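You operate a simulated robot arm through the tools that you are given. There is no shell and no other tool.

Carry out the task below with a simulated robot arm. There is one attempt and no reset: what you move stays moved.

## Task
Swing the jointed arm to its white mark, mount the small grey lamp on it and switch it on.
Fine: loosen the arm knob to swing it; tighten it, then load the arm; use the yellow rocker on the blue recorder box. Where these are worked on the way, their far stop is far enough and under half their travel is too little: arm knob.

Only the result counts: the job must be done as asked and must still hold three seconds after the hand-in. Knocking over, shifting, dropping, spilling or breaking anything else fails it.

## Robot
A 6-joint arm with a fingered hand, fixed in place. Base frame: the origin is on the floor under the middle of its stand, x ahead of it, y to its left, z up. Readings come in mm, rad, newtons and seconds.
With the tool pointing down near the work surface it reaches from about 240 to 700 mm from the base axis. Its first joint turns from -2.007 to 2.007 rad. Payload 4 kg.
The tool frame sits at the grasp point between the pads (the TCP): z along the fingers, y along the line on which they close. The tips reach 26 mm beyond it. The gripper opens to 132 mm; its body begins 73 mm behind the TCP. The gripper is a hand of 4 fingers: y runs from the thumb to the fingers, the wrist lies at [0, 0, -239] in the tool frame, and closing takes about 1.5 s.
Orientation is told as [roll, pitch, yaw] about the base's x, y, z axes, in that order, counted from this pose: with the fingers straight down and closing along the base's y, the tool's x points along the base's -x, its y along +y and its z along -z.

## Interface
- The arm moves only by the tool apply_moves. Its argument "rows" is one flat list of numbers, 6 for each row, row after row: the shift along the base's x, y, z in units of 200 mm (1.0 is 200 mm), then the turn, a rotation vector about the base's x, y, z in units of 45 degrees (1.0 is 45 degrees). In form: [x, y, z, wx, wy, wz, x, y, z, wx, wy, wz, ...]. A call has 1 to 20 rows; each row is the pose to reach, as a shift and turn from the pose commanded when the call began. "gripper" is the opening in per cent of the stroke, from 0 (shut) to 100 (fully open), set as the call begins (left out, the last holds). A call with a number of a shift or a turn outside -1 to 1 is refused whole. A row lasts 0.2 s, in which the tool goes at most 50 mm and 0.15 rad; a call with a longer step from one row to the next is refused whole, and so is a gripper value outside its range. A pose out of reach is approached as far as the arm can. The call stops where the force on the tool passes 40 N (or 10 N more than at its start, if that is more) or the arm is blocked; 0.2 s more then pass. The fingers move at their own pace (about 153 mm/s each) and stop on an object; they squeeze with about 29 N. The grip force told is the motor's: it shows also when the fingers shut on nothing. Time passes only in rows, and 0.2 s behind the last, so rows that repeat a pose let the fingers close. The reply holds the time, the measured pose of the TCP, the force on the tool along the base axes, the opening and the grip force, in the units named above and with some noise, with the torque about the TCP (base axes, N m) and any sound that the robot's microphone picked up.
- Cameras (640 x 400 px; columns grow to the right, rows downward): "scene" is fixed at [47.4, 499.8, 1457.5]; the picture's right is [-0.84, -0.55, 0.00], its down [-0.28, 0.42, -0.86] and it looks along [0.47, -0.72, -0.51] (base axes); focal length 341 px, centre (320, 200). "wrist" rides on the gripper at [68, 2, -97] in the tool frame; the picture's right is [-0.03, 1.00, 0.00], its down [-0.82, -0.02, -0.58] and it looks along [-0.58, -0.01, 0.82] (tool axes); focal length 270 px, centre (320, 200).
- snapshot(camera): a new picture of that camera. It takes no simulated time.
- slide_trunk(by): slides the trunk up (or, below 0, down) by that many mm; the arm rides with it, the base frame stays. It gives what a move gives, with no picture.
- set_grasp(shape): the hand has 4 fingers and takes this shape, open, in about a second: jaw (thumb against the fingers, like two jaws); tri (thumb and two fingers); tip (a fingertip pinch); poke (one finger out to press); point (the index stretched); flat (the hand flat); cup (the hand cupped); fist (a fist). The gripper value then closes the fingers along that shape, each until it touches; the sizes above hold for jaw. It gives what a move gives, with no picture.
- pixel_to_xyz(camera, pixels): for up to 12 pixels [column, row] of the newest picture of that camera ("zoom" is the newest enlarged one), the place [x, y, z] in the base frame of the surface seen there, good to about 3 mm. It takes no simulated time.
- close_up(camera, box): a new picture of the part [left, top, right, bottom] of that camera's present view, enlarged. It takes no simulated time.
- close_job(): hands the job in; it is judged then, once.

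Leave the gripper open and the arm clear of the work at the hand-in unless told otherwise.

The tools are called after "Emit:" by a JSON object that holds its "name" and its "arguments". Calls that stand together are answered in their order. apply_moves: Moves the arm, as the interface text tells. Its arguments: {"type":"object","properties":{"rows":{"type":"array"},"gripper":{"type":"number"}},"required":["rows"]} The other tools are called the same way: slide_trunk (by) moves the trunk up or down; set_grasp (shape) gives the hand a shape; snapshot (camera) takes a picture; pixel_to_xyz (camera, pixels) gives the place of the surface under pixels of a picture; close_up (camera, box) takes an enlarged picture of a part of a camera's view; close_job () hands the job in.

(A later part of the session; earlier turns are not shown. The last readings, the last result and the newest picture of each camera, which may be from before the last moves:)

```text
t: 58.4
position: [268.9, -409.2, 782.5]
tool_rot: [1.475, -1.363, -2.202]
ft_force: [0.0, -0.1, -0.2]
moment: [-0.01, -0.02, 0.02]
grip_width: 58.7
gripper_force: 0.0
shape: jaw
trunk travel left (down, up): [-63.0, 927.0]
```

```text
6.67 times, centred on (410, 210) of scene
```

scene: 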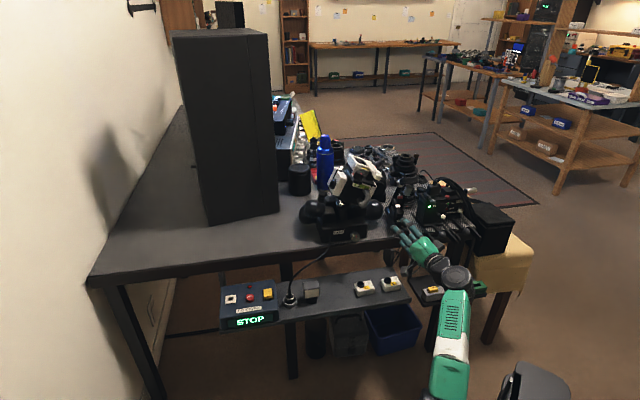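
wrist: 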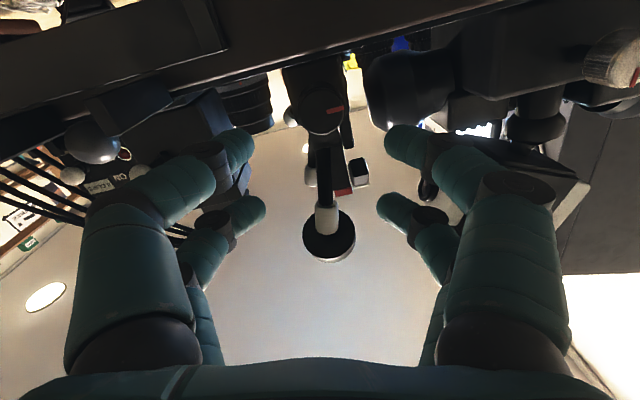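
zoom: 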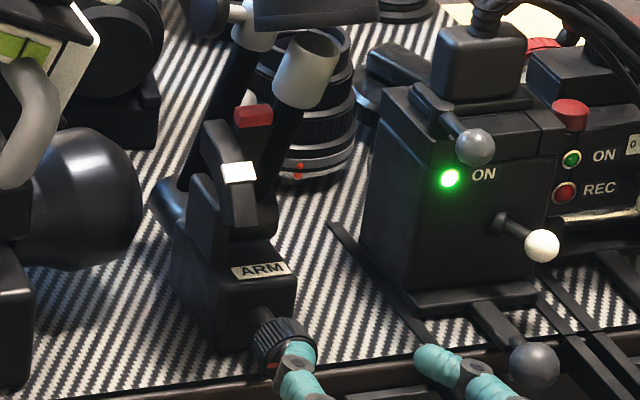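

The knob is loosened (line now pointing left) and the arm stayed put. To swing the arm I plan to cage the round cup from above with four fingers (tool down) and drag it toward −s. First retreat 35 mm and bring the trunk up 200.

Emit:
{"name": "apply_moves", "arguments": {"rows": [-0.066, 0.057, 0, 0, 0, 0, -0.133, 0.114, 0, 0, 0, 0]}}

Emit:
{"name": "slide_trunk", "arguments": {"by": 200}}

Emit:
{"name": "apply_moves", "arguments": {"rows": [0, 0, 0, 0.109, 0.126, 0, 0, 0, 0, 0.217, 0.253, 0, 0, 0, 0, 0.326, 0.379, 0, 0, 0, 0, 0.435, 0.505, 0, 0, 0, 0, 0.543, 0.632, 0, 0, 0, 0, 0.652, 0.758, 0]}}

```text
t: 59.0
position: [241.2, -384.5, 785.8]
tool_rot: [1.47, -1.362, -2.198]
ft_force: [-0.5, -0.4, -0.5]
moment: [0.02, 0.0, -0.01]
grip_width: 58.9
gripper_force: 0.1
shape: jaw
trunk travel left (down, up): [-63.0, 927.0]
```

```text
t: 61.2
position: [241.3, -384.8, 985.4]
tool_rot: [1.473, -1.364, -2.203]
ft_force: [0.0, -0.5, -0.3]
moment: [0.01, -0.01, -0.03]
grip_width: 59.1
gripper_force: 0.0
shape: jaw
trunk travel left (down, up): [-263.0, 727.0]
```

```text
t: 62.6
position: [241.2, -384.7, 983.9]
tool_rot: [0.178, -0.746, -0.995]
ft_force: [0.4, 0.2, 0.1]
moment: [-0.02, 0.02, -0.02]
grip_width: 59.1
gripper_force: 0.1
shape: jaw
trunk travel left (down, up): [-263.0, 727.0]
```

Tilted to 45°. Trunk up another 250, then tilt the remaining 45° while lowering the hand.

Emit:
{"name": "slide_trunk", "arguments": {"by": 250}}

Emit:
{"name": "apply_moves", "arguments": {"rows": [0, 0, -0.1, 0.109, 0.126, 0, 0, 0, -0.2, 0.217, 0.253, 0, 0, 0, -0.3, 0.326, 0.379, 0, 0, 0, -0.4, 0.435, 0.505, 0, 0, 0, -0.5, 0.543, 0.632, 0, 0, 0, -0.6, 0.652, 0.758, 0]}}

```text
t: 65.2
position: [241.6, -384.1, 1235.0]
tool_rot: [0.181, -0.749, -0.997]
ft_force: [0.1, 0.2, 0.1]
moment: [0.05, -0.01, 0.0]
grip_width: 59.1
gripper_force: 0.0
shape: jaw
trunk travel left (down, up): [-513.0, 477.0]
```

```text
t: 66.6
position: [233.6, -373.9, 1084.9]
tool_rot: [-0.021, 0.016, -0.918]
ft_force: [1.0, -0.6, 0.0]
moment: [0.02, -0.03, 0.0]
grip_width: 59.1
gripper_force: 0.0
shape: jaw
out of reach, approached as far as the arm can: row 4, 5, 6
trunk travel left (down, up): [-513.0, 477.0]
```

Tool is down again at z=1085, near full extension, so I'll raise the trunk 250 more and then lower the hand by 200.

Emit:
{"name": "slide_trunk", "arguments": {"by": 250}}

Emit:
{"name": "apply_moves", "arguments": {"rows": [0, 0, -0.2, 0, 0, 0, 0, 0, -0.4, 0, 0, 0, 0, 0, -0.6, 0, 0, 0, 0, 0, -0.8, 0, 0, 0, 0, 0, -1.0, 0, 0, 0]}}

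Emit:
{"name": "snapshot", "arguments": {"camera": "wrist"}}

```text
t: 69.2
position: [234.7, -373.5, 1336.1]
tool_rot: [-0.021, 0.013, -0.92]
ft_force: [0.2, 0.6, -0.2]
moment: [0.01, -0.01, -0.02]
grip_width: 58.9
gripper_force: 0.0
shape: jaw
trunk travel left (down, up): [-763.0, 227.0]
```

```text
t: 70.4
position: [236.9, -373.6, 1139.4]
tool_rot: [-0.022, 0.013, -0.918]
ft_force: [-0.1, -0.7, 0.1]
moment: [0.01, -0.02, 0.0]
grip_width: 58.9
gripper_force: 0.0
shape: jaw
trunk travel left (down, up): [-763.0, 227.0]
```

```text
taken
```

wrist: 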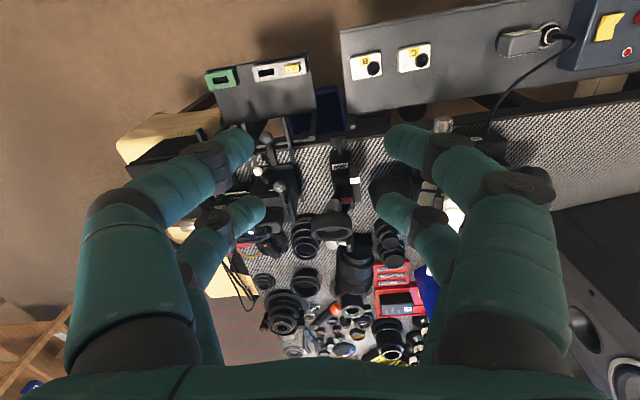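

Now I look at the cup from above: at (333,228) in the wrist view. I'll zoom and measure its rim for centre and tilt.

Emit:
{"name": "close_up", "arguments": {"camera": "wrist", "box": [290, 130, 390, 260]}}

```text
3.08 times, centred on (340, 195) of wrist
```

zoom: 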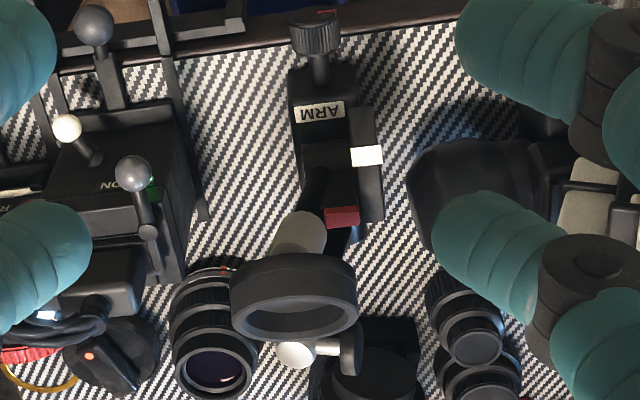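

Emit:
{"name": "pixel_to_xyz", "arguments": {"camera": "zoom", "pixels": [[235, 322], [353, 310], [295, 291], [297, 337], [265, 297], [330, 293], [270, 335], [330, 330], [295, 315], [294, 264], [345, 218], [366, 155]]}}

```text
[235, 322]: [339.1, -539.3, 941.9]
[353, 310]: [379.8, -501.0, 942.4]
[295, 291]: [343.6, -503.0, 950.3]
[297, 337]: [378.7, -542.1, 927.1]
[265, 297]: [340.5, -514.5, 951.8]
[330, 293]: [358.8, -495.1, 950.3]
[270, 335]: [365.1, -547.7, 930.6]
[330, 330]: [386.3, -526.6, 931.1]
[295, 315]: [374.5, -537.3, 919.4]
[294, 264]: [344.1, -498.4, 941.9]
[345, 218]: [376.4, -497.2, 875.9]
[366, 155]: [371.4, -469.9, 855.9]
```

The rim plane tilts 25° toward +s with centre ≈(360.5,-521.4,940) and ~57 mm diameter – so at the white mark the cup should be level. I'll raise the trunk 87 mm, come down to z≈1060, and square the yaw to −40.7°.

Emit:
{"name": "slide_trunk", "arguments": {"by": 87}}

Emit:
{"name": "apply_moves", "arguments": {"rows": [0, 0, -0.2, 0.001, -0.008, 0.066, 0, 0, -0.4, 0.002, -0.016, 0.133, 0, 0, -0.6, 0.003, -0.024, 0.2, 0, 0, -0.8, 0.004, -0.032, 0.265], "gripper": 60}}

```text
t: 71.6
position: [236.3, -372.4, 1226.8]
tool_rot: [-0.022, 0.013, -0.918]
ft_force: [0.3, -1.1, -1.3]
moment: [-0.02, -0.01, 0.0]
grip_width: 59.3
gripper_force: 0.0
shape: jaw
trunk travel left (down, up): [-850.0, 140.0]
```

```text
t: 72.6
position: [235.4, -371.7, 1068.2]
tool_rot: [0.001, -0.002, -0.71]
ft_force: [0.2, 0.4, 0.0]
moment: [0.0, -0.02, -0.01]
grip_width: 79.0
gripper_force: 0.0
shape: jaw
trunk travel left (down, up): [-850.0, 140.0]
```

Yaw is −40.7° and the tool is vertical. Move above the cup centre at z≈1030.

Emit:
{"name": "apply_moves", "arguments": {"rows": [0.125, -0.15, -0.038, 0, 0, 0, 0.25, -0.299, -0.076, 0, 0, 0, 0.375, -0.449, -0.114, 0, 0, 0, 0.5, -0.599, -0.152, 0, 0, 0, 0.6255, -0.7485, -0.19, 0, 0, 0]}}

Emit:
{"name": "snapshot", "arguments": {"camera": "wrist"}}

Emit:
{"name": "close_up", "arguments": {"camera": "scene", "box": [350, 110, 470, 240]}}

```text
t: 73.8
position: [363.0, -523.4, 1029.7]
tool_rot: [-0.001, 0.0, -0.713]
ft_force: [0.0, 0.3, -0.7]
moment: [0.02, 0.02, 0.02]
grip_width: 79.0
gripper_force: 0.1
shape: jaw
trunk travel left (down, up): [-850.0, 140.0]
```

```text
taken
```

wrist: 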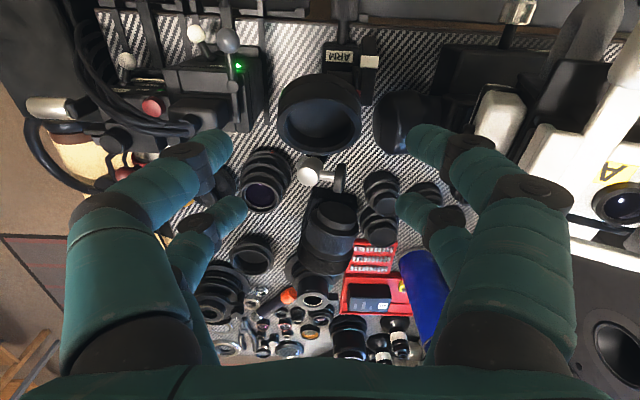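

```text
3.08 times, centred on (410, 175) of scene
```

zoom: 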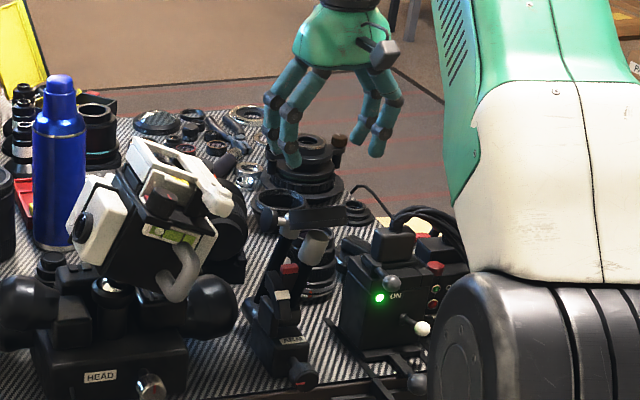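

The cup is centred laterally under the hand. Lower 92 mm (with a 4 mm correction toward the robot) so the digits surround the cup.

Emit:
{"name": "apply_moves", "arguments": {"rows": [-0.005, 0.004, -0.15, 0, 0, 0, -0.01, 0.009, -0.3, 0, 0, 0, -0.015, 0.013, -0.46, 0, 0, 0]}}

Emit:
{"name": "snapshot", "arguments": {"camera": "wrist"}}

Emit:
{"name": "close_up", "arguments": {"camera": "scene", "box": [360, 130, 450, 240]}}

```text
t: 74.6
position: [358.9, -521.9, 937.2]
tool_rot: [-0.001, 0.0, -0.709]
ft_force: [-0.9, 0.0, 0.2]
moment: [-0.03, 0.01, 0.0]
grip_width: 78.6
gripper_force: 0.1
shape: jaw
trunk travel left (down, up): [-850.0, 140.0]
```

```text
taken
```

wrist: 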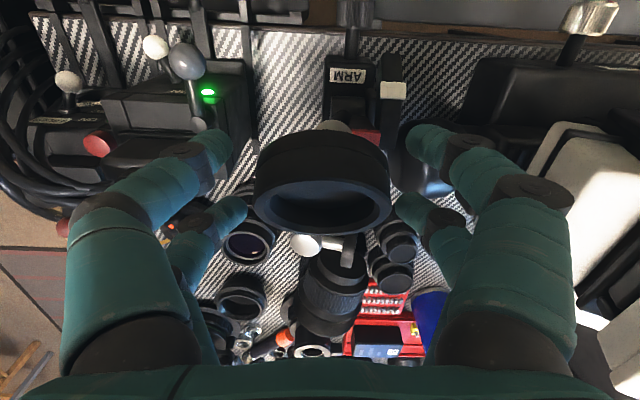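

```text
3.64 times, centred on (405, 185) of scene
```

zoom: 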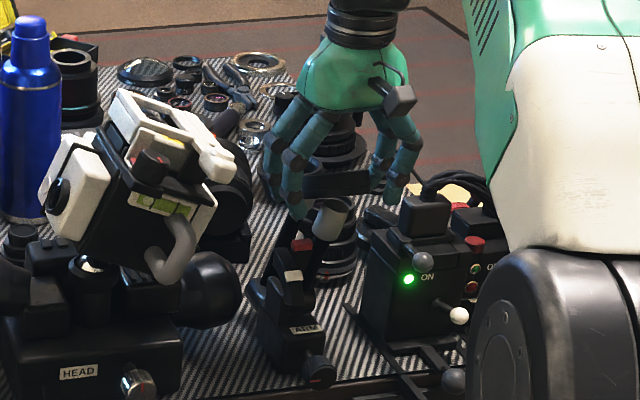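

The cup sits between the four digits. I'll narrow the opening to ~57 mm (43%) and drag 20 mm toward −s, slightly, watching the force.

Emit:
{"name": "apply_moves", "arguments": {"rows": [0, 0, 0, 0, 0, 0, 0, 0, 0, 0, 0, 0, 0, 0, 0, 0, 0, 0], "gripper": 43}}

Emit:
{"name": "apply_moves", "arguments": {"rows": [-0.019, 0.0165, 0, 0, 0, 0, -0.038, 0.033, 0, 0, 0, 0, -0.057, 0.049, 0, 0, 0, 0, -0.076, 0.065, 0, 0, 0, 0]}}

Emit:
{"name": "snapshot", "arguments": {"camera": "wrist"}}

Emit:
{"name": "close_up", "arguments": {"camera": "scene", "box": [360, 130, 450, 240]}}

```text
t: 75.4
position: [359.4, -522.5, 937.4]
tool_rot: [-0.001, -0.003, -0.71]
ft_force: [-0.7, 0.8, 0.5]
moment: [-0.02, 0.03, 0.01]
grip_width: 57.6
gripper_force: 0.1
shape: jaw
trunk travel left (down, up): [-850.0, 140.0]
```

```text
t: 76.4
position: [344.9, -509.2, 935.9]
tool_rot: [0.001, -0.001, -0.71]
ft_force: [0.4, 0.2, 0.2]
moment: [-0.02, -0.02, 0.02]
grip_width: 57.7
gripper_force: 0.0
shape: jaw
trunk travel left (down, up): [-850.0, 140.0]
```

```text
taken
```

wrist: 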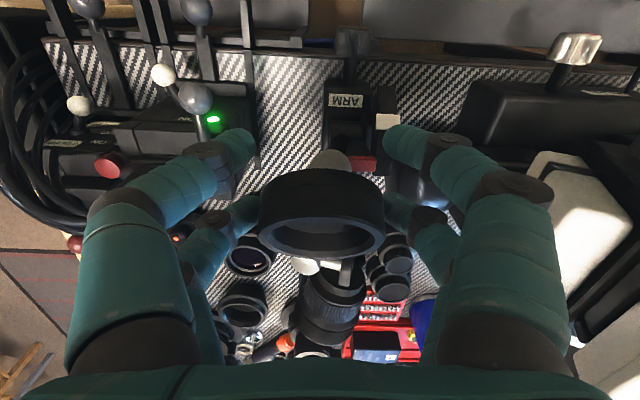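

```text
3.64 times, centred on (405, 185) of scene
```

zoom: 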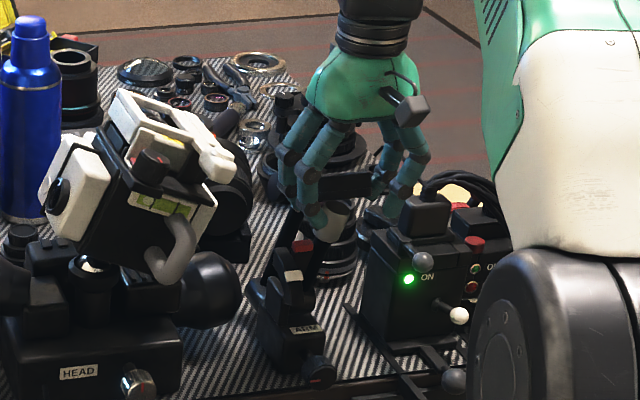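

No contact yet: the rear digits are just level with the cup's widest part. I'll go back 20 mm, close to ~48 mm so the rear pair is behind the cup, then drag again.

Emit:
{"name": "apply_moves", "arguments": {"rows": [0.038, -0.033, 0, 0, 0, 0, 0.076, -0.065, 0, 0, 0, 0]}}

Emit:
{"name": "apply_moves", "arguments": {"rows": [0, 0, 0, 0, 0, 0, 0, 0, 0, 0, 0, 0, 0, 0, 0, 0, 0, 0], "gripper": 36}}

Emit:
{"name": "snapshot", "arguments": {"camera": "wrist"}}

```text
t: 77.0
position: [359.6, -520.4, 935.6]
tool_rot: [0.0, 0.0, -0.71]
ft_force: [-0.3, 0.1, 0.0]
moment: [0.0, 0.0, 0.02]
grip_width: 57.3
gripper_force: 0.0
shape: jaw
trunk travel left (down, up): [-850.0, 140.0]
```

```text
t: 77.8
position: [359.3, -521.6, 935.4]
tool_rot: [0.001, 0.003, -0.71]
ft_force: [1.8, -3.0, -15.9]
moment: [-0.36, -0.16, 0.45]
grip_width: 40.1
gripper_force: 29.3
shape: jaw
trunk travel left (down, up): [-850.0, 140.0]
```

```text
taken
```

wrist: 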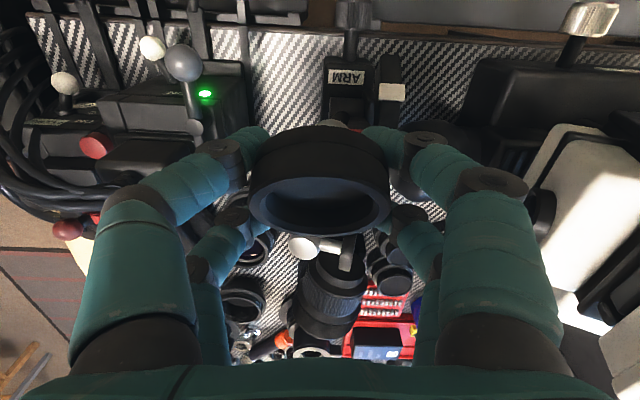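

The digits touch the cup (29 N). I'll relax slightly to 40% and drag 24 mm toward −s, watching the force and whether the cup follows.

Emit:
{"name": "apply_moves", "arguments": {"rows": [0, 0, 0, 0, 0, 0, -0.023, 0.02, 0, 0, 0, 0, -0.045, 0.039, 0, 0, 0, 0, -0.068, 0.059, 0, 0, 0, 0, -0.091, 0.078, 0, 0, 0, 0], "gripper": 40}}

Emit:
{"name": "snapshot", "arguments": {"camera": "wrist"}}

Emit:
{"name": "close_up", "arguments": {"camera": "scene", "box": [360, 130, 450, 240]}}

```text
t: 79.0
position: [340.4, -504.8, 937.2]
tool_rot: [0.0, 0.001, -0.711]
ft_force: [1.0, 0.6, -1.3]
moment: [-0.01, -0.02, -0.01]
grip_width: 52.7
gripper_force: 0.0
shape: jaw
trunk travel left (down, up): [-850.0, 140.0]
```

```text
taken
```

wrist: 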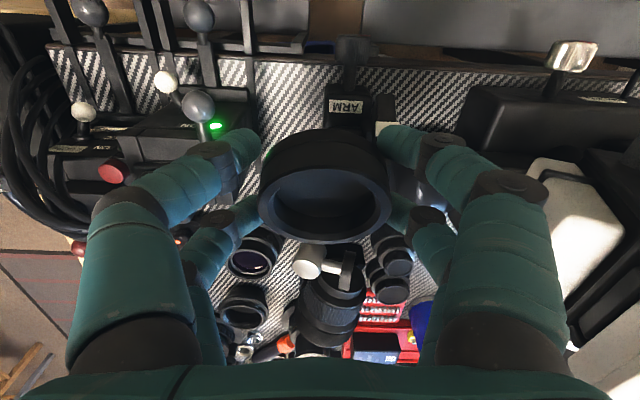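

```text
3.64 times, centred on (405, 185) of scene
```

zoom: 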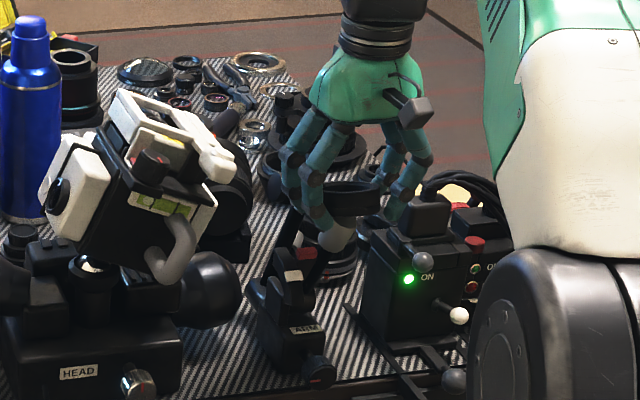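

The cup follows, with low force. I'll measure the rim to get the current tilt.

Emit:
{"name": "close_up", "arguments": {"camera": "wrist", "box": [240, 110, 410, 260]}}

Emit:
{"name": "close_up", "arguments": {"camera": "scene", "box": [385, 170, 425, 230]}}

```text
2.67 times, centred on (325, 185) of wrist
```

zoom: 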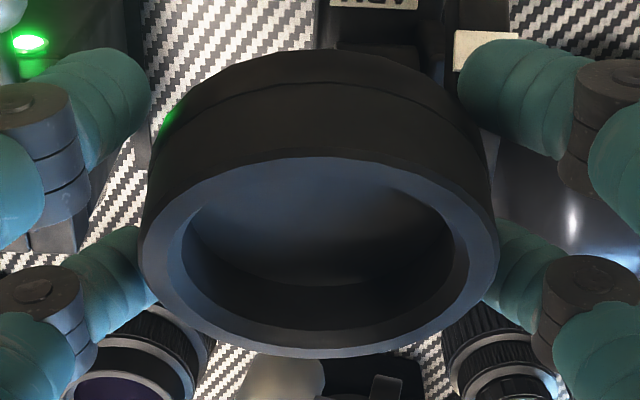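

```text
6.67 times, centred on (405, 200) of scene
```

zoom: 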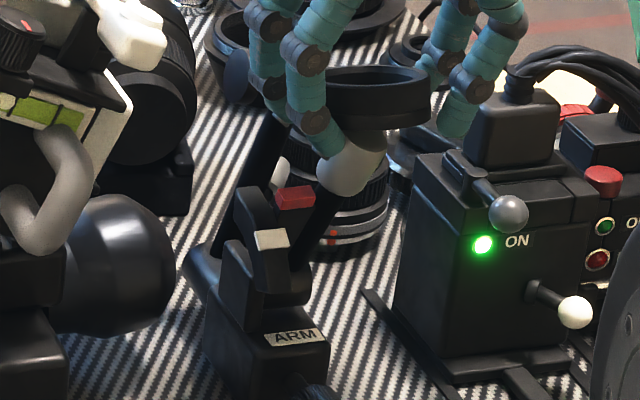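

Emit:
{"name": "pixel_to_xyz", "arguments": {"camera": "zoom", "pixels": [[295, 200], [296, 193], [272, 240], [340, 160], [365, 80], [330, 95], [420, 85], [345, 75], [260, 215], [252, 195], [310, 340], [265, 265]]}}

Emit:
{"name": "close_up", "arguments": {"camera": "wrist", "box": [240, 110, 410, 260]}}

Emit:
{"name": "pixel_to_xyz", "arguments": {"camera": "zoom", "pixels": [[160, 250], [480, 250], [320, 170], [320, 335], [220, 185], [420, 185], [220, 325], [420, 325], [320, 260]]}}

```text
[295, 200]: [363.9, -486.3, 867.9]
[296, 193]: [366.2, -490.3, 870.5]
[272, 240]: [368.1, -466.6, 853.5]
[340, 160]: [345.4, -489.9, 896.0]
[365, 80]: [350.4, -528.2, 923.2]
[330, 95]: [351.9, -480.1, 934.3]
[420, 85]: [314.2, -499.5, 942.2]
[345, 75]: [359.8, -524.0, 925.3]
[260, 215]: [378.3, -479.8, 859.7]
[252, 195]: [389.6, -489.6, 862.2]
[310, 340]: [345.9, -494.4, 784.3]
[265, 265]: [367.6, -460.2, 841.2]
```

```text
2.67 times, centred on (325, 185) of wrist
```

zoom: 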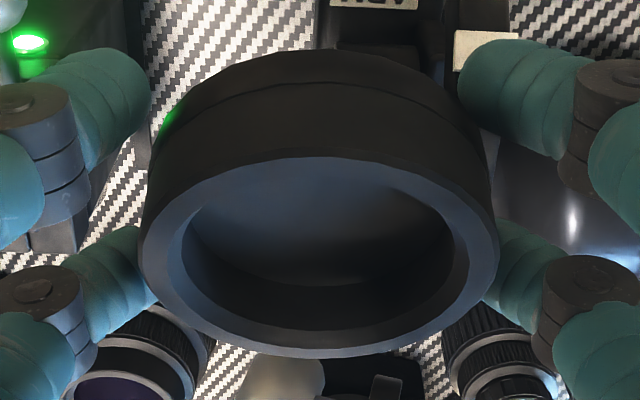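

```text
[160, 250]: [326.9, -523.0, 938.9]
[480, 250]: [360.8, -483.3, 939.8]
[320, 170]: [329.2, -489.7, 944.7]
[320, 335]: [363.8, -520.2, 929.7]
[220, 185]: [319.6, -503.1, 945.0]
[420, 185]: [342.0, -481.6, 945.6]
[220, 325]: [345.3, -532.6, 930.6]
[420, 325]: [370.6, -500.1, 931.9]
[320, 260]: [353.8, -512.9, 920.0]
```

Comparing front faces about the pivot: red pointer is now ~21.5°, white mark ~35°; about 14° left. Drag another 24 mm toward −s and 7 mm down, then measure again.

Emit:
{"name": "apply_moves", "arguments": {"rows": [-0.023, 0.02, -0.008, 0, 0, 0, -0.046, 0.039, -0.017, 0, 0, 0, -0.068, 0.059, -0.026, 0, 0, 0, -0.091, 0.078, -0.035, 0, 0, 0]}}

Emit:
{"name": "close_up", "arguments": {"camera": "wrist", "box": [240, 110, 410, 260]}}

Emit:
{"name": "pixel_to_xyz", "arguments": {"camera": "zoom", "pixels": [[160, 250], [480, 250], [320, 170], [320, 335], [220, 185], [420, 185], [220, 325], [420, 325], [320, 260]]}}

Emit:
{"name": "close_up", "arguments": {"camera": "scene", "box": [385, 170, 425, 230]}}

```text
t: 80.0
position: [323.2, -487.6, 930.3]
tool_rot: [0.001, -0.003, -0.711]
ft_force: [1.0, 0.0, 0.0]
moment: [0.02, 0.05, -0.01]
grip_width: 53.4
gripper_force: 0.0
shape: jaw
trunk travel left (down, up): [-850.0, 140.0]
```

```text
2.67 times, centred on (325, 185) of wrist
```

zoom: 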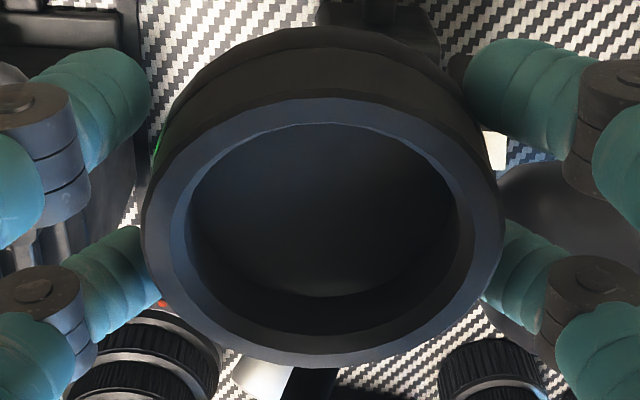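

```text
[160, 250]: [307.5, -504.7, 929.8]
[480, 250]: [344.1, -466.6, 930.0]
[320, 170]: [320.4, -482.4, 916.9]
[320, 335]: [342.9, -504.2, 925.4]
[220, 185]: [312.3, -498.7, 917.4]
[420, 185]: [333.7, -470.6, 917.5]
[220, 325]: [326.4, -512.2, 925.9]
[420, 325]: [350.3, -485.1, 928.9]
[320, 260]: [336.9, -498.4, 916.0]
```

```text
6.67 times, centred on (405, 200) of scene
```

zoom: 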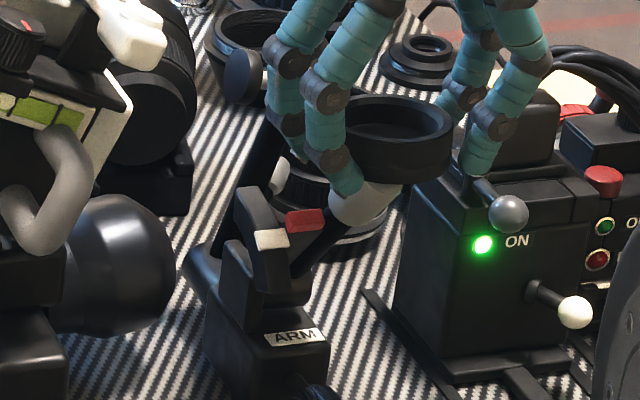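

Cup is nearly level. I'll measure the red pointer and the white mark in the scene zoom: red at (305,222), white at (271,240).

Emit:
{"name": "close_up", "arguments": {"camera": "scene", "box": [390, 190, 415, 220]}}

```text
13.33 times, centred on (402, 205) of scene
```

zoom: 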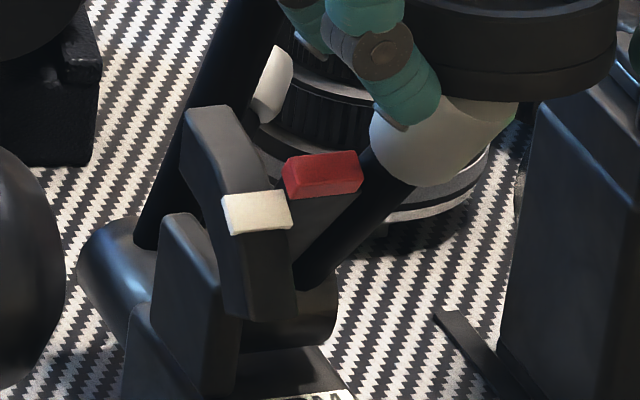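

Emit:
{"name": "pixel_to_xyz", "arguments": {"camera": "zoom", "pixels": [[325, 162], [325, 185], [300, 170], [345, 165], [300, 190], [255, 200], [255, 222], [280, 198], [232, 203], [280, 220], [240, 225], [215, 130]]}}

```text
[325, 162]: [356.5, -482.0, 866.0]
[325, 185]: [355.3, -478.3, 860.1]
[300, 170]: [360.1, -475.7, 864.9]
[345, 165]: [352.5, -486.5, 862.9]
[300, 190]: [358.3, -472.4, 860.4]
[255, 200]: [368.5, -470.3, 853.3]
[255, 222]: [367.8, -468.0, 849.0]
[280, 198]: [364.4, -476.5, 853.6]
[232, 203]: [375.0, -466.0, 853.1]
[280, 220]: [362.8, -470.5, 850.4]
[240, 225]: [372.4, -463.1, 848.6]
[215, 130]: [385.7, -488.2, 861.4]
```

Red pointer is at ~29° and the white mark ~33° (top faces, about the pivot), so ~4° remain. Drag another 9 mm and measure again.

Emit:
{"name": "apply_moves", "arguments": {"rows": [-0.017, 0.0145, -0.009, 0, 0, 0, -0.034, 0.029, -0.018, 0, 0, 0, -0.034, 0.029, -0.018, 0, 0, 0]}}

Emit:
{"name": "close_up", "arguments": {"camera": "scene", "box": [390, 190, 415, 220]}}

Emit:
{"name": "pixel_to_xyz", "arguments": {"camera": "zoom", "pixels": [[330, 180], [330, 200], [310, 185], [350, 180], [255, 200], [255, 222], [280, 198], [232, 203]]}}

Emit:
{"name": "close_up", "arguments": {"camera": "wrist", "box": [240, 110, 410, 260]}}

Emit:
{"name": "pixel_to_xyz", "arguments": {"camera": "zoom", "pixels": [[160, 240], [485, 240], [320, 110], [320, 350], [215, 150], [430, 150], [220, 325], [430, 325], [320, 170], [320, 270], [230, 220], [420, 220]]}}

```text
t: 80.8
position: [316.0, -482.2, 925.8]
tool_rot: [0.001, 0.0, -0.71]
ft_force: [1.7, 1.0, 0.7]
moment: [0.02, -0.07, 0.04]
grip_width: 53.6
gripper_force: 0.1
shape: jaw
trunk travel left (down, up): [-850.0, 140.0]
```

```text
13.33 times, centred on (402, 205) of scene
```

zoom: 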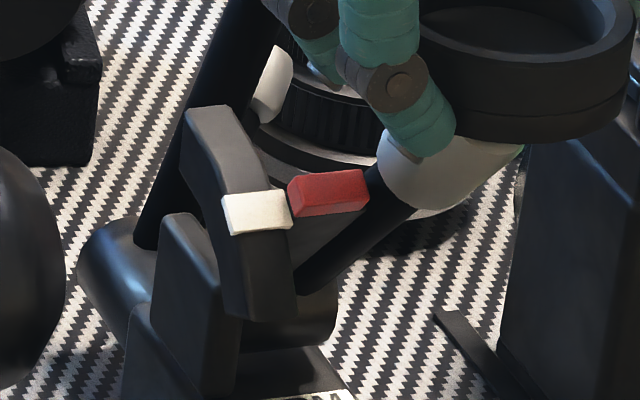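

```text
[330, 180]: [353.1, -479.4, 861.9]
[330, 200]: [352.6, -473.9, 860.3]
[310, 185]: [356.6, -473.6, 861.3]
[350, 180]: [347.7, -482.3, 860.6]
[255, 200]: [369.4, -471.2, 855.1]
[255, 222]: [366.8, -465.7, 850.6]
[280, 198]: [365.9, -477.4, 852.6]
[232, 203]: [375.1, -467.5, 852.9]
```

```text
2.67 times, centred on (325, 185) of wrist
```

zoom: 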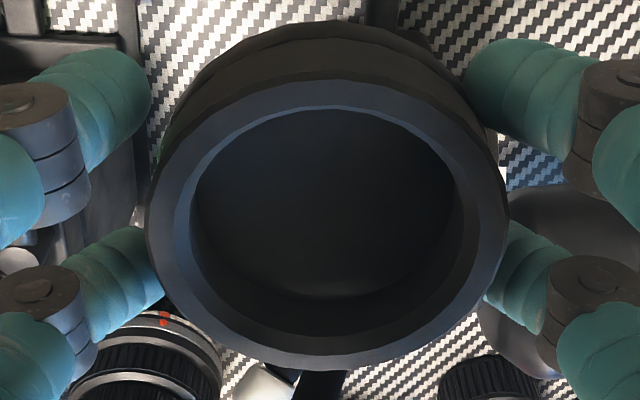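

```text
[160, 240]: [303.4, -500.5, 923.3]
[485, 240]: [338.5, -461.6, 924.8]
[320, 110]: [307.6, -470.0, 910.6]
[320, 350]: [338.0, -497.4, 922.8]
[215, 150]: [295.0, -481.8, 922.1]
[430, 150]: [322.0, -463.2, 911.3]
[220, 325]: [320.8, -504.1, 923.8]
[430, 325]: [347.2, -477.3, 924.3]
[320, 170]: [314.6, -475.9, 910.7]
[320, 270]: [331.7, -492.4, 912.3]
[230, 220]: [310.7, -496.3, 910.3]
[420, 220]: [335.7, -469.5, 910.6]
```

The cup floor and rim are now level within ~1–2°. To judge pointer vs. mark better I'll zoom tightly and average more samples on each top face.

Emit:
{"name": "close_up", "arguments": {"camera": "scene", "box": [393, 200, 409, 212]}}

```text
16.00 times, centred on (401, 206) of scene
```

zoom: 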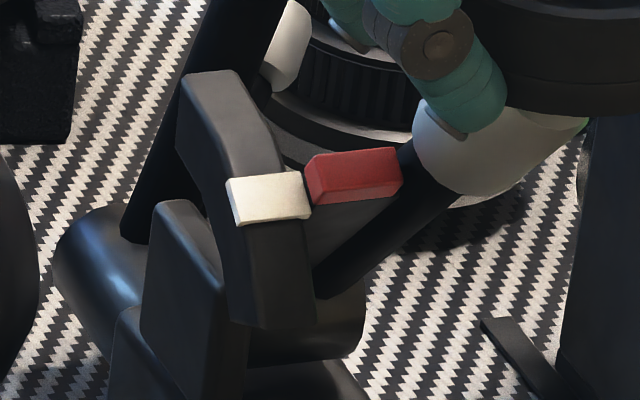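

Emit:
{"name": "close_up", "arguments": {"camera": "scene", "box": [399, 202, 407, 208]}}

Emit:
{"name": "pixel_to_xyz", "arguments": {"camera": "zoom", "pixels": [[250, 190], [265, 188], [285, 186], [255, 200], [275, 198], [290, 196], [258, 210], [280, 208], [295, 206], [245, 183], [270, 180], [295, 178]]}}

Emit:
{"name": "pixel_to_xyz", "arguments": {"camera": "zoom", "pixels": [[330, 165], [345, 163], [360, 160], [375, 158], [385, 155], [335, 172], [355, 170], [375, 167], [390, 163], [340, 195], [365, 192], [390, 187]]}}

```text
16.00 times, centred on (403, 205) of scene
```

zoom: 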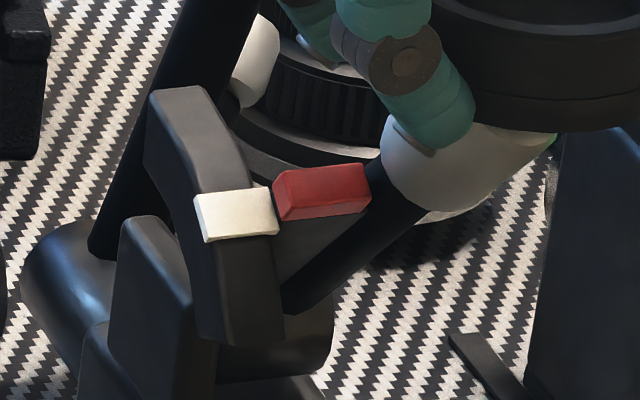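

```text
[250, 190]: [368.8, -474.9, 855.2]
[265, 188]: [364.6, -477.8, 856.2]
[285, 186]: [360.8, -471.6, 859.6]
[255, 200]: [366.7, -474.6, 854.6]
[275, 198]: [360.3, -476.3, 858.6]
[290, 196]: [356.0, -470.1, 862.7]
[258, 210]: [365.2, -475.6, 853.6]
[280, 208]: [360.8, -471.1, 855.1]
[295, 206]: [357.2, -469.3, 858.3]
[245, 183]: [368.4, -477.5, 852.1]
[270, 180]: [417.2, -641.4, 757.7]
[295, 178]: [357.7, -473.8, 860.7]
```

```text
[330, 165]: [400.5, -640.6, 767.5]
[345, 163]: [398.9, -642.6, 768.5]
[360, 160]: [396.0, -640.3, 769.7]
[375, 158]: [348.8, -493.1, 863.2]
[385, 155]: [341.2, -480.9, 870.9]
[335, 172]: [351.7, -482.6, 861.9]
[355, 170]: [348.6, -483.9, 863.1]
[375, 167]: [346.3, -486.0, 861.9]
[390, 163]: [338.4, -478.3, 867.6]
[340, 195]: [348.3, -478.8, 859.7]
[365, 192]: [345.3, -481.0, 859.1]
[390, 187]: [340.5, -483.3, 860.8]
```

The zoom window shifted, so I'll resample on the current image: white patch spans (195–279,187–242), red block (272–372,163–220).

Emit:
{"name": "pixel_to_xyz", "arguments": {"camera": "zoom", "pixels": [[212, 202], [230, 200], [250, 198], [262, 196], [215, 215], [235, 213], [255, 211], [266, 209], [218, 230], [238, 227], [255, 225], [270, 222]]}}

Emit:
{"name": "pixel_to_xyz", "arguments": {"camera": "zoom", "pixels": [[290, 178], [310, 176], [330, 173], [350, 170], [290, 188], [310, 187], [330, 184], [355, 180], [295, 197], [315, 196], [335, 193], [358, 190]]}}

Emit:
{"name": "pixel_to_xyz", "arguments": {"camera": "zoom", "pixels": [[290, 205], [310, 205], [330, 202], [355, 200], [290, 214], [310, 213], [330, 211], [355, 208]]}}

```text
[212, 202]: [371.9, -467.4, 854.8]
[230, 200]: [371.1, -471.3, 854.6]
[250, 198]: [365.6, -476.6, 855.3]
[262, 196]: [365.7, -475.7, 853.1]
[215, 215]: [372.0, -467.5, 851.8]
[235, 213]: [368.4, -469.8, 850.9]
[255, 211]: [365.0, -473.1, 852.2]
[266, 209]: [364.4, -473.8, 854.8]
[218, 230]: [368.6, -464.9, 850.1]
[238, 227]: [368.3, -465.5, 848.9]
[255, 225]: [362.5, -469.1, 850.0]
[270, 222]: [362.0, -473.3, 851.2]
```

```text
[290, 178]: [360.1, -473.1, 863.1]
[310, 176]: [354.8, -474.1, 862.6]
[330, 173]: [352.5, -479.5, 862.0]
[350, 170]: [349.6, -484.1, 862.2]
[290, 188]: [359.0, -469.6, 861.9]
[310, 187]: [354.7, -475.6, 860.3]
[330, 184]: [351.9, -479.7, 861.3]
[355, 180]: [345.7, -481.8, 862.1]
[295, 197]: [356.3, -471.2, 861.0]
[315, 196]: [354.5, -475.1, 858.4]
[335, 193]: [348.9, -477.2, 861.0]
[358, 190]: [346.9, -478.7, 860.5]
```

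```text
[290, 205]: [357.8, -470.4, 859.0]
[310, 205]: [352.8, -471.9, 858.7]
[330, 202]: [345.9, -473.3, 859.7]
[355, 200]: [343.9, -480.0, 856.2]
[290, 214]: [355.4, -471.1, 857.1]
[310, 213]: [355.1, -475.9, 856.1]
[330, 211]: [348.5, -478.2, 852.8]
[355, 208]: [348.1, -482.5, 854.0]
```

Averaging: red pointer ≈35.6°, white mark ≈34.6° about the pivot – aligned within about 1°, and the cup is level. Now open the digits and check it stays.

Emit:
{"name": "apply_moves", "arguments": {"rows": [0, 0, 0, 0, 0, 0, 0, 0, 0, 0, 0, 0, 0, 0, 0, 0, 0, 0], "gripper": 62}}

Emit:
{"name": "apply_moves", "arguments": {"rows": [0, 0, 0.15, 0, 0, 0, 0, 0, 0.3, 0, 0, 0, 0, 0, 0.45, 0, 0, 0]}}

Emit:
{"name": "snapshot", "arguments": {"camera": "wrist"}}

Emit:
{"name": "close_up", "arguments": {"camera": "scene", "box": [399, 202, 407, 208]}}

```text
t: 81.6
position: [315.1, -482.9, 924.9]
tool_rot: [0.0, -0.002, -0.71]
ft_force: [0.3, -0.4, 0.4]
moment: [-0.03, -0.01, -0.04]
grip_width: 81.5
gripper_force: 0.0
shape: jaw
trunk travel left (down, up): [-850.0, 140.0]
```

```text
t: 82.4
position: [314.9, -481.4, 1018.8]
tool_rot: [-0.001, -0.003, -0.709]
ft_force: [0.4, -0.3, -0.7]
moment: [-0.01, 0.02, -0.01]
grip_width: 81.5
gripper_force: 0.2
shape: jaw
trunk travel left (down, up): [-850.0, 140.0]
```

```text
taken
```

wrist: 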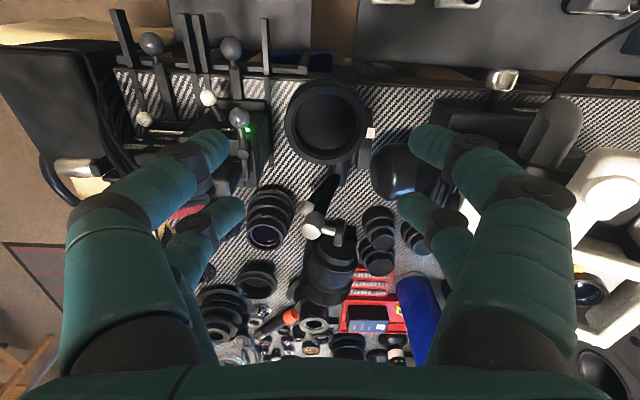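

```text
16.00 times, centred on (403, 205) of scene
```

zoom: 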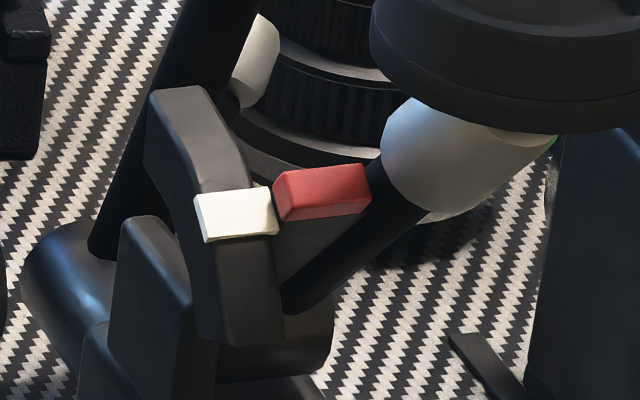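

It holds. I'll double-check the pointer from this second viewpoint before tightening.

Emit:
{"name": "close_up", "arguments": {"camera": "wrist", "box": [280, 70, 400, 190]}}

```text
3.33 times, centred on (340, 130) of wrist
```

zoom: 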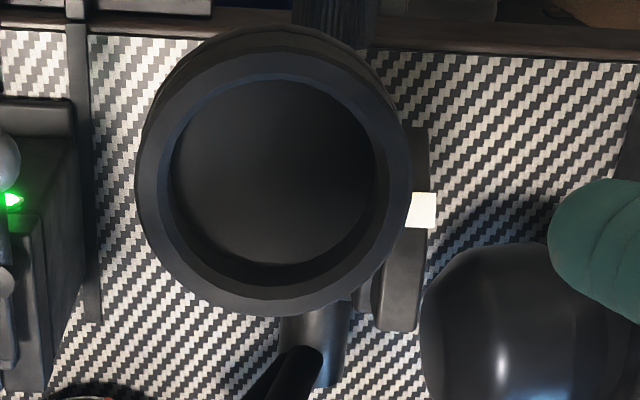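

I'll measure the cup from here (rim, floor) since its position is needed for mounting the lamp.

Emit:
{"name": "pixel_to_xyz", "arguments": {"camera": "zoom", "pixels": [[150, 170], [395, 170], [275, 60], [275, 295], [195, 95], [360, 95], [195, 265], [365, 265], [275, 180], [220, 180], [330, 180], [275, 230]]}}

Emit:
{"name": "pixel_to_xyz", "arguments": {"camera": "zoom", "pixels": [[172, 170], [378, 170], [275, 80], [140, 170], [412, 170], [275, 305], [275, 255], [275, 100], [240, 130], [310, 130], [240, 220], [310, 220]]}}

```text
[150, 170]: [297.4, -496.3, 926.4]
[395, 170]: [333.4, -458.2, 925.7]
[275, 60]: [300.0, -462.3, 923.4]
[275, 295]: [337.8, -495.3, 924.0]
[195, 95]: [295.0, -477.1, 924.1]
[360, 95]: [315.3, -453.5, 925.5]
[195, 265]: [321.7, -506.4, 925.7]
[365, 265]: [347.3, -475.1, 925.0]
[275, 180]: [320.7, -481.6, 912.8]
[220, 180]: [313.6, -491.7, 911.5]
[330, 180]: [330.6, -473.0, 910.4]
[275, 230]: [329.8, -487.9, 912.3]
```

```text
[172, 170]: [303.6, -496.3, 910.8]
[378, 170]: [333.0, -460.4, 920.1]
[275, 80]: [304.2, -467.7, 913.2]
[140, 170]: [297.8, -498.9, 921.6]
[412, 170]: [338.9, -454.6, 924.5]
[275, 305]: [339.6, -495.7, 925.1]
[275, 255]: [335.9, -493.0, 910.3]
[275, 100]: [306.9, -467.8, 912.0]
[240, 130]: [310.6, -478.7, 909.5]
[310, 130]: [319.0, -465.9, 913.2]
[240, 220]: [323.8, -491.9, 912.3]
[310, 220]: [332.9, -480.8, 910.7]
```

Rim is level at z≈925 (within ~1°), cup centre ≈(319.5,-479), inner Ø≈46 mm, depth ≈13 mm. Now back to the knob to tighten it: retreat to (235,-372,1068) while turning yaw −45°.

Emit:
{"name": "apply_moves", "arguments": {"rows": [-0.067, 0.091, 0.041, 0, 0, -0.167, -0.133, 0.182, 0.082, 0, 0, -0.333, -0.2, 0.274, 0.123, 0, 0, -0.5, -0.267, 0.365, 0.163, 0, 0, -0.667, -0.333, 0.456, 0.204, 0, 0, -0.833, -0.4, 0.5475, 0.245, 0, 0, -1.0]}}

Emit:
{"name": "apply_moves", "arguments": {"rows": [0, 0, 0, 0, 0, -0.167, 0, 0, 0, 0, 0, -0.333], "gripper": 45}}

Emit:
{"name": "slide_trunk", "arguments": {"by": -250}}

```text
t: 83.8
position: [234.0, -373.5, 1065.4]
tool_rot: [0.0, -0.003, -1.497]
ft_force: [-0.4, -0.5, -0.3]
moment: [-0.03, 0.01, -0.01]
grip_width: 81.3
gripper_force: 0.1
shape: jaw
trunk travel left (down, up): [-850.0, 140.0]
```

```text
t: 84.4
position: [233.6, -372.4, 1066.1]
tool_rot: [-0.001, -0.001, -1.76]
ft_force: [-0.7, 0.6, 0.1]
moment: [0.0, 0.04, -0.02]
grip_width: 59.8
gripper_force: 0.0
shape: jaw
trunk travel left (down, up): [-850.0, 140.0]
```

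```text
t: 87.0
position: [233.8, -373.9, 813.7]
tool_rot: [0.001, -0.002, -1.756]
ft_force: [-0.3, 1.0, -0.5]
moment: [0.0, -0.01, -0.03]
grip_width: 59.7
gripper_force: 0.0
shape: jaw
trunk travel left (down, up): [-600.0, 390.0]
```

Yaw is −100.6°. Now raise 150 mm and tilt 45° forward toward the knob-axis direction.

Emit:
{"name": "apply_moves", "arguments": {"rows": [0, 0, 0.125, -0.109, -0.126, 0, 0, 0, 0.25, -0.217, -0.253, 0, 0, 0, 0.375, -0.326, -0.379, 0, 0, 0, 0.5, -0.435, -0.505, 0, 0, 0, 0.625, -0.543, -0.632, 0, 0, 0, 0.75, -0.652, -0.758, 0]}}

Emit:
{"name": "slide_trunk", "arguments": {"by": -150}}

Emit:
{"name": "apply_moves", "arguments": {"rows": [0, 0, 0.167, 0, 0, 0, 0, 0, 0.333, 0, 0, 0, 0, 0, 0.5, 0, 0, 0]}}

```text
t: 88.4
position: [232.1, -374.0, 965.8]
tool_rot: [0.713, -0.365, -1.894]
ft_force: [0.3, 0.9, 0.6]
moment: [0.0, 0.05, -0.02]
grip_width: 59.7
gripper_force: 0.1
shape: jaw
trunk travel left (down, up): [-600.0, 390.0]
```

```text
t: 90.1
position: [233.3, -374.2, 815.0]
tool_rot: [0.715, -0.363, -1.895]
ft_force: [-0.6, 0.7, 0.2]
moment: [0.01, -0.04, -0.01]
grip_width: 59.7
gripper_force: 0.0
shape: jaw
trunk travel left (down, up): [-450.0, 540.0]
```

```text
t: 90.9
position: [231.4, -373.4, 916.0]
tool_rot: [0.714, -0.363, -1.893]
ft_force: [0.1, 0.4, -0.5]
moment: [0.0, 0.01, -0.01]
grip_width: 59.7
gripper_force: 0.3
shape: jaw
trunk travel left (down, up): [-450.0, 540.0]
```

Raise 150 mm more, slide the trunk down 187, then tilt the remaining 45° while rising 100 mm.

Emit:
{"name": "apply_moves", "arguments": {"rows": [0, 0, 0.2, 0, 0, 0, 0, 0, 0.4, 0, 0, 0, 0, 0, 0.6, 0, 0, 0, 0, 0, 0.75, 0, 0, 0]}}

Emit:
{"name": "slide_trunk", "arguments": {"by": -187}}

Emit:
{"name": "apply_moves", "arguments": {"rows": [0, 0, 0.083, -0.109, -0.126, 0, 0, 0, 0.167, -0.217, -0.253, 0, 0, 0, 0.25, -0.326, -0.379, 0, 0, 0, 0.333, -0.435, -0.505, 0, 0, 0, 0.417, -0.543, -0.632, 0, 0, 0, 0.5, -0.652, -0.758, 0]}}

```text
t: 91.9
position: [233.2, -373.6, 1067.1]
tool_rot: [0.714, -0.363, -1.894]
ft_force: [0.2, -0.6, -0.2]
moment: [-0.01, 0.01, 0.0]
grip_width: 59.7
gripper_force: 0.1
shape: jaw
trunk travel left (down, up): [-450.0, 540.0]
```

```text
t: 94.0
position: [233.4, -373.4, 879.2]
tool_rot: [0.714, -0.364, -1.894]
ft_force: [0.2, -0.6, -0.3]
moment: [0.03, 0.01, 0.01]
grip_width: 59.9
gripper_force: 0.1
shape: jaw
trunk travel left (down, up): [-263.0, 727.0]
```

```text
t: 95.4
position: [232.8, -372.6, 982.6]
tool_rot: [1.571, -0.524, -2.285]
ft_force: [-0.1, -0.3, 0.2]
moment: [0.0, 0.01, 0.0]
grip_width: 59.6
gripper_force: 0.1
shape: jaw
trunk travel left (down, up): [-263.0, 727.0]
```

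Horizontal with roll −60°. Slide the trunk down 200 to z≈782, then roll +45° (to −15°) as the starting roll for tightening.

Emit:
{"name": "slide_trunk", "arguments": {"by": -200}}

Emit:
{"name": "apply_moves", "arguments": {"rows": [0, 0, 0, -0.126, 0.109, 0, 0, 0, 0, -0.253, 0.217, 0, 0, 0, 0, -0.379, 0.326, 0, 0, 0, 0, -0.505, 0.435, 0, 0, 0, 0, -0.632, 0.543, 0, 0, 0, 0, -0.758, 0.652, 0]}}

Emit:
{"name": "snapshot", "arguments": {"camera": "wrist"}}

```text
t: 97.5
position: [233.7, -373.7, 783.1]
tool_rot: [1.57, -0.525, -2.283]
ft_force: [-0.1, 0.8, -0.1]
moment: [-0.03, 0.03, 0.01]
grip_width: 59.9
gripper_force: 0.2
shape: jaw
trunk travel left (down, up): [-63.0, 927.0]
```

```text
t: 98.9
position: [232.9, -373.4, 781.4]
tool_rot: [1.574, -1.313, -2.285]
ft_force: [0.2, -0.4, -0.5]
moment: [-0.02, -0.01, -0.01]
grip_width: 59.6
gripper_force: 0.0
shape: jaw
trunk travel left (down, up): [-63.0, 927.0]
```

```text
taken
```

wrist: 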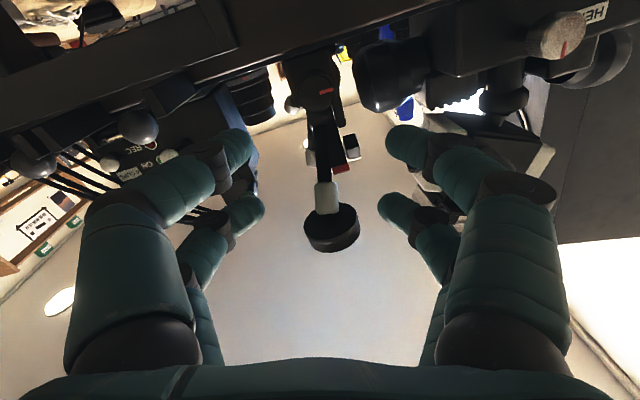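

The knob's red line is visible at (325,92), pointing left from the front (loose). Move to a standoff 44 mm in front of the knob.

Emit:
{"name": "apply_moves", "arguments": {"rows": [0.11, -0.109, 0.004, 0, 0, 0, 0.2185, -0.218, 0.0075, 0, 0, 0]}}

Emit:
{"name": "snapshot", "arguments": {"camera": "wrist"}}

```text
t: 99.5
position: [276.1, -416.2, 783.6]
tool_rot: [1.572, -1.31, -2.285]
ft_force: [-0.8, 0.4, 0.0]
moment: [0.01, -0.03, -0.03]
grip_width: 59.5
gripper_force: 0.0
shape: jaw
trunk travel left (down, up): [-63.0, 927.0]
```

```text
taken
```

wrist: 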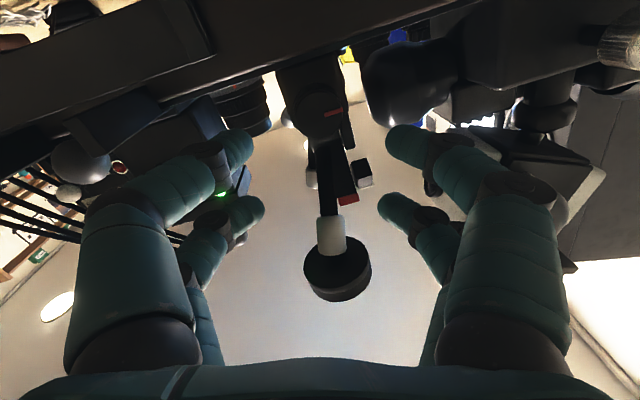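

Advance 45 mm onto the knob.

Emit:
{"name": "apply_moves", "arguments": {"rows": [0.057, -0.049, 0, 0, 0, 0, 0.113, -0.098, 0, 0, 0, 0, 0.17, -0.1475, -0.003, 0, 0, 0]}}

Emit:
{"name": "apply_moves", "arguments": {"rows": [0, 0, 0, 0, 0, 0, 0, 0, 0, 0, 0, 0, 0, 0, 0, 0, 0, 0, 0, 0, 0, 0, 0, 0], "gripper": 0}}

Emit:
{"name": "snapshot", "arguments": {"camera": "wrist"}}

Emit:
{"name": "close_up", "arguments": {"camera": "scene", "box": [375, 180, 445, 240]}}

```text
t: 100.3
position: [311.4, -446.0, 784.1]
tool_rot: [1.574, -1.312, -2.286]
ft_force: [0.1, -1.2, 0.0]
moment: [0.0, 0.01, 0.0]
grip_width: 59.9
gripper_force: 0.1
shape: jaw
trunk travel left (down, up): [-63.0, 927.0]
```

```text
t: 101.3
position: [312.6, -447.0, 782.6]
tool_rot: [1.572, -1.31, -2.285]
ft_force: [2.8, -2.8, 0.8]
moment: [-0.1, -0.08, -0.11]
grip_width: 12.1
gripper_force: 28.9
shape: jaw
trunk travel left (down, up): [-63.0, 927.0]
```

```text
taken
```

wrist: 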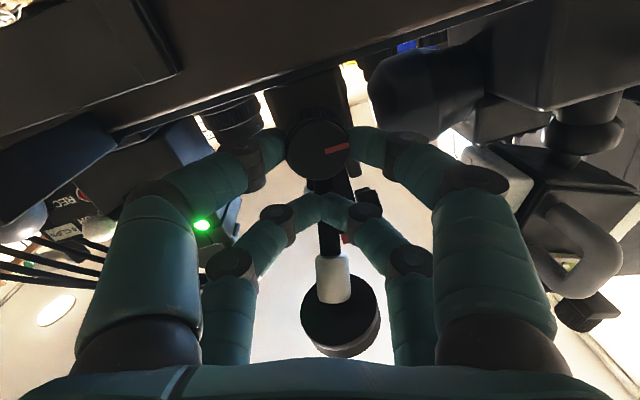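

```text
6.67 times, centred on (410, 210) of scene
```

zoom: 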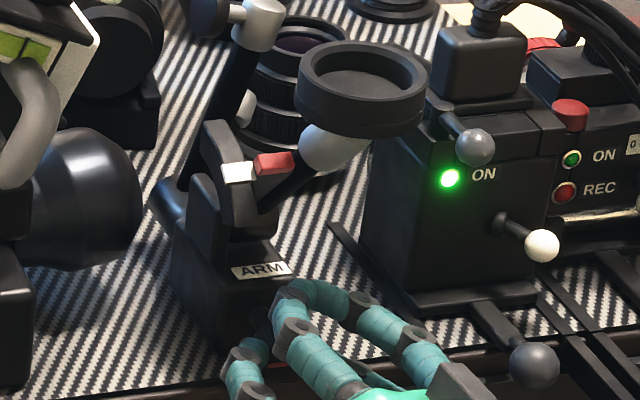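

Gripped (line still pointing left). Turn 40° clockwise (tightening).

Emit:
{"name": "apply_moves", "arguments": {"rows": [-0.0082, -0.0095, -0.0043, 0.135, -0.116, 0, -0.0159, -0.0184, -0.0104, 0.27, -0.232, 0, -0.0231, -0.0266, -0.018, 0.404, -0.348, 0, -0.0294, -0.0339, -0.027, 0.539, -0.464, 0, -0.0349, -0.0402, -0.0373, 0.674, -0.58, 0]}}

Emit:
{"name": "snapshot", "arguments": {"camera": "wrist"}}

```text
t: 102.5
position: [304.9, -454.9, 775.8]
tool_rot: [1.571, -0.61, -2.281]
ft_force: [13.8, -3.8, 5.5]
moment: [-0.15, -0.32, -0.04]
grip_width: 11.2
gripper_force: 28.8
shape: jaw
trunk travel left (down, up): [-63.0, 927.0]
```

```text
taken
```

wrist: 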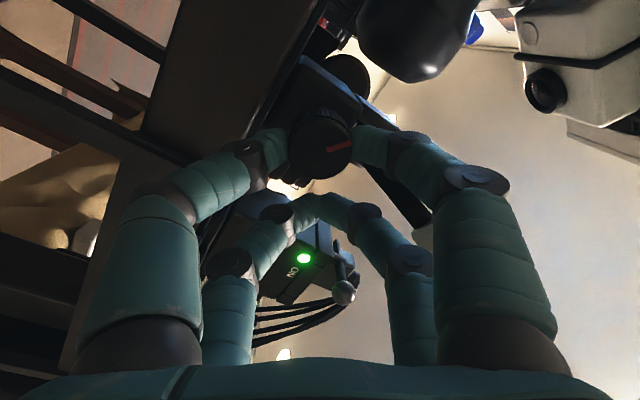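

The line rotated with the hand (no slip). Continue another 40° clockwise.

Emit:
{"name": "apply_moves", "arguments": {"rows": [-0.007, 0.0034, -0.0114, 0.135, -0.116, 0, -0.0103, -0.0004, -0.0236, 0.27, -0.232, 0, -0.0126, -0.003, -0.0364, 0.404, -0.348, 0, -0.0136, -0.0042, -0.0495, 0.539, -0.464, 0, -0.0136, -0.0042, -0.0628, 0.674, -0.58, 0]}}

Emit:
{"name": "snapshot", "arguments": {"camera": "wrist"}}

```text
t: 103.7
position: [302.0, -454.5, 763.2]
tool_rot: [1.57, 0.089, -2.283]
ft_force: [13.6, -9.4, 8.9]
moment: [-0.14, -0.37, -0.31]
grip_width: 10.2
gripper_force: 28.8
shape: jaw
trunk travel left (down, up): [-63.0, 927.0]
```

```text
taken
```

wrist: 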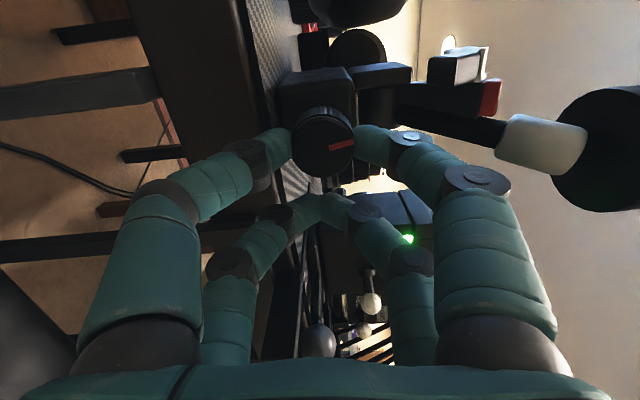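

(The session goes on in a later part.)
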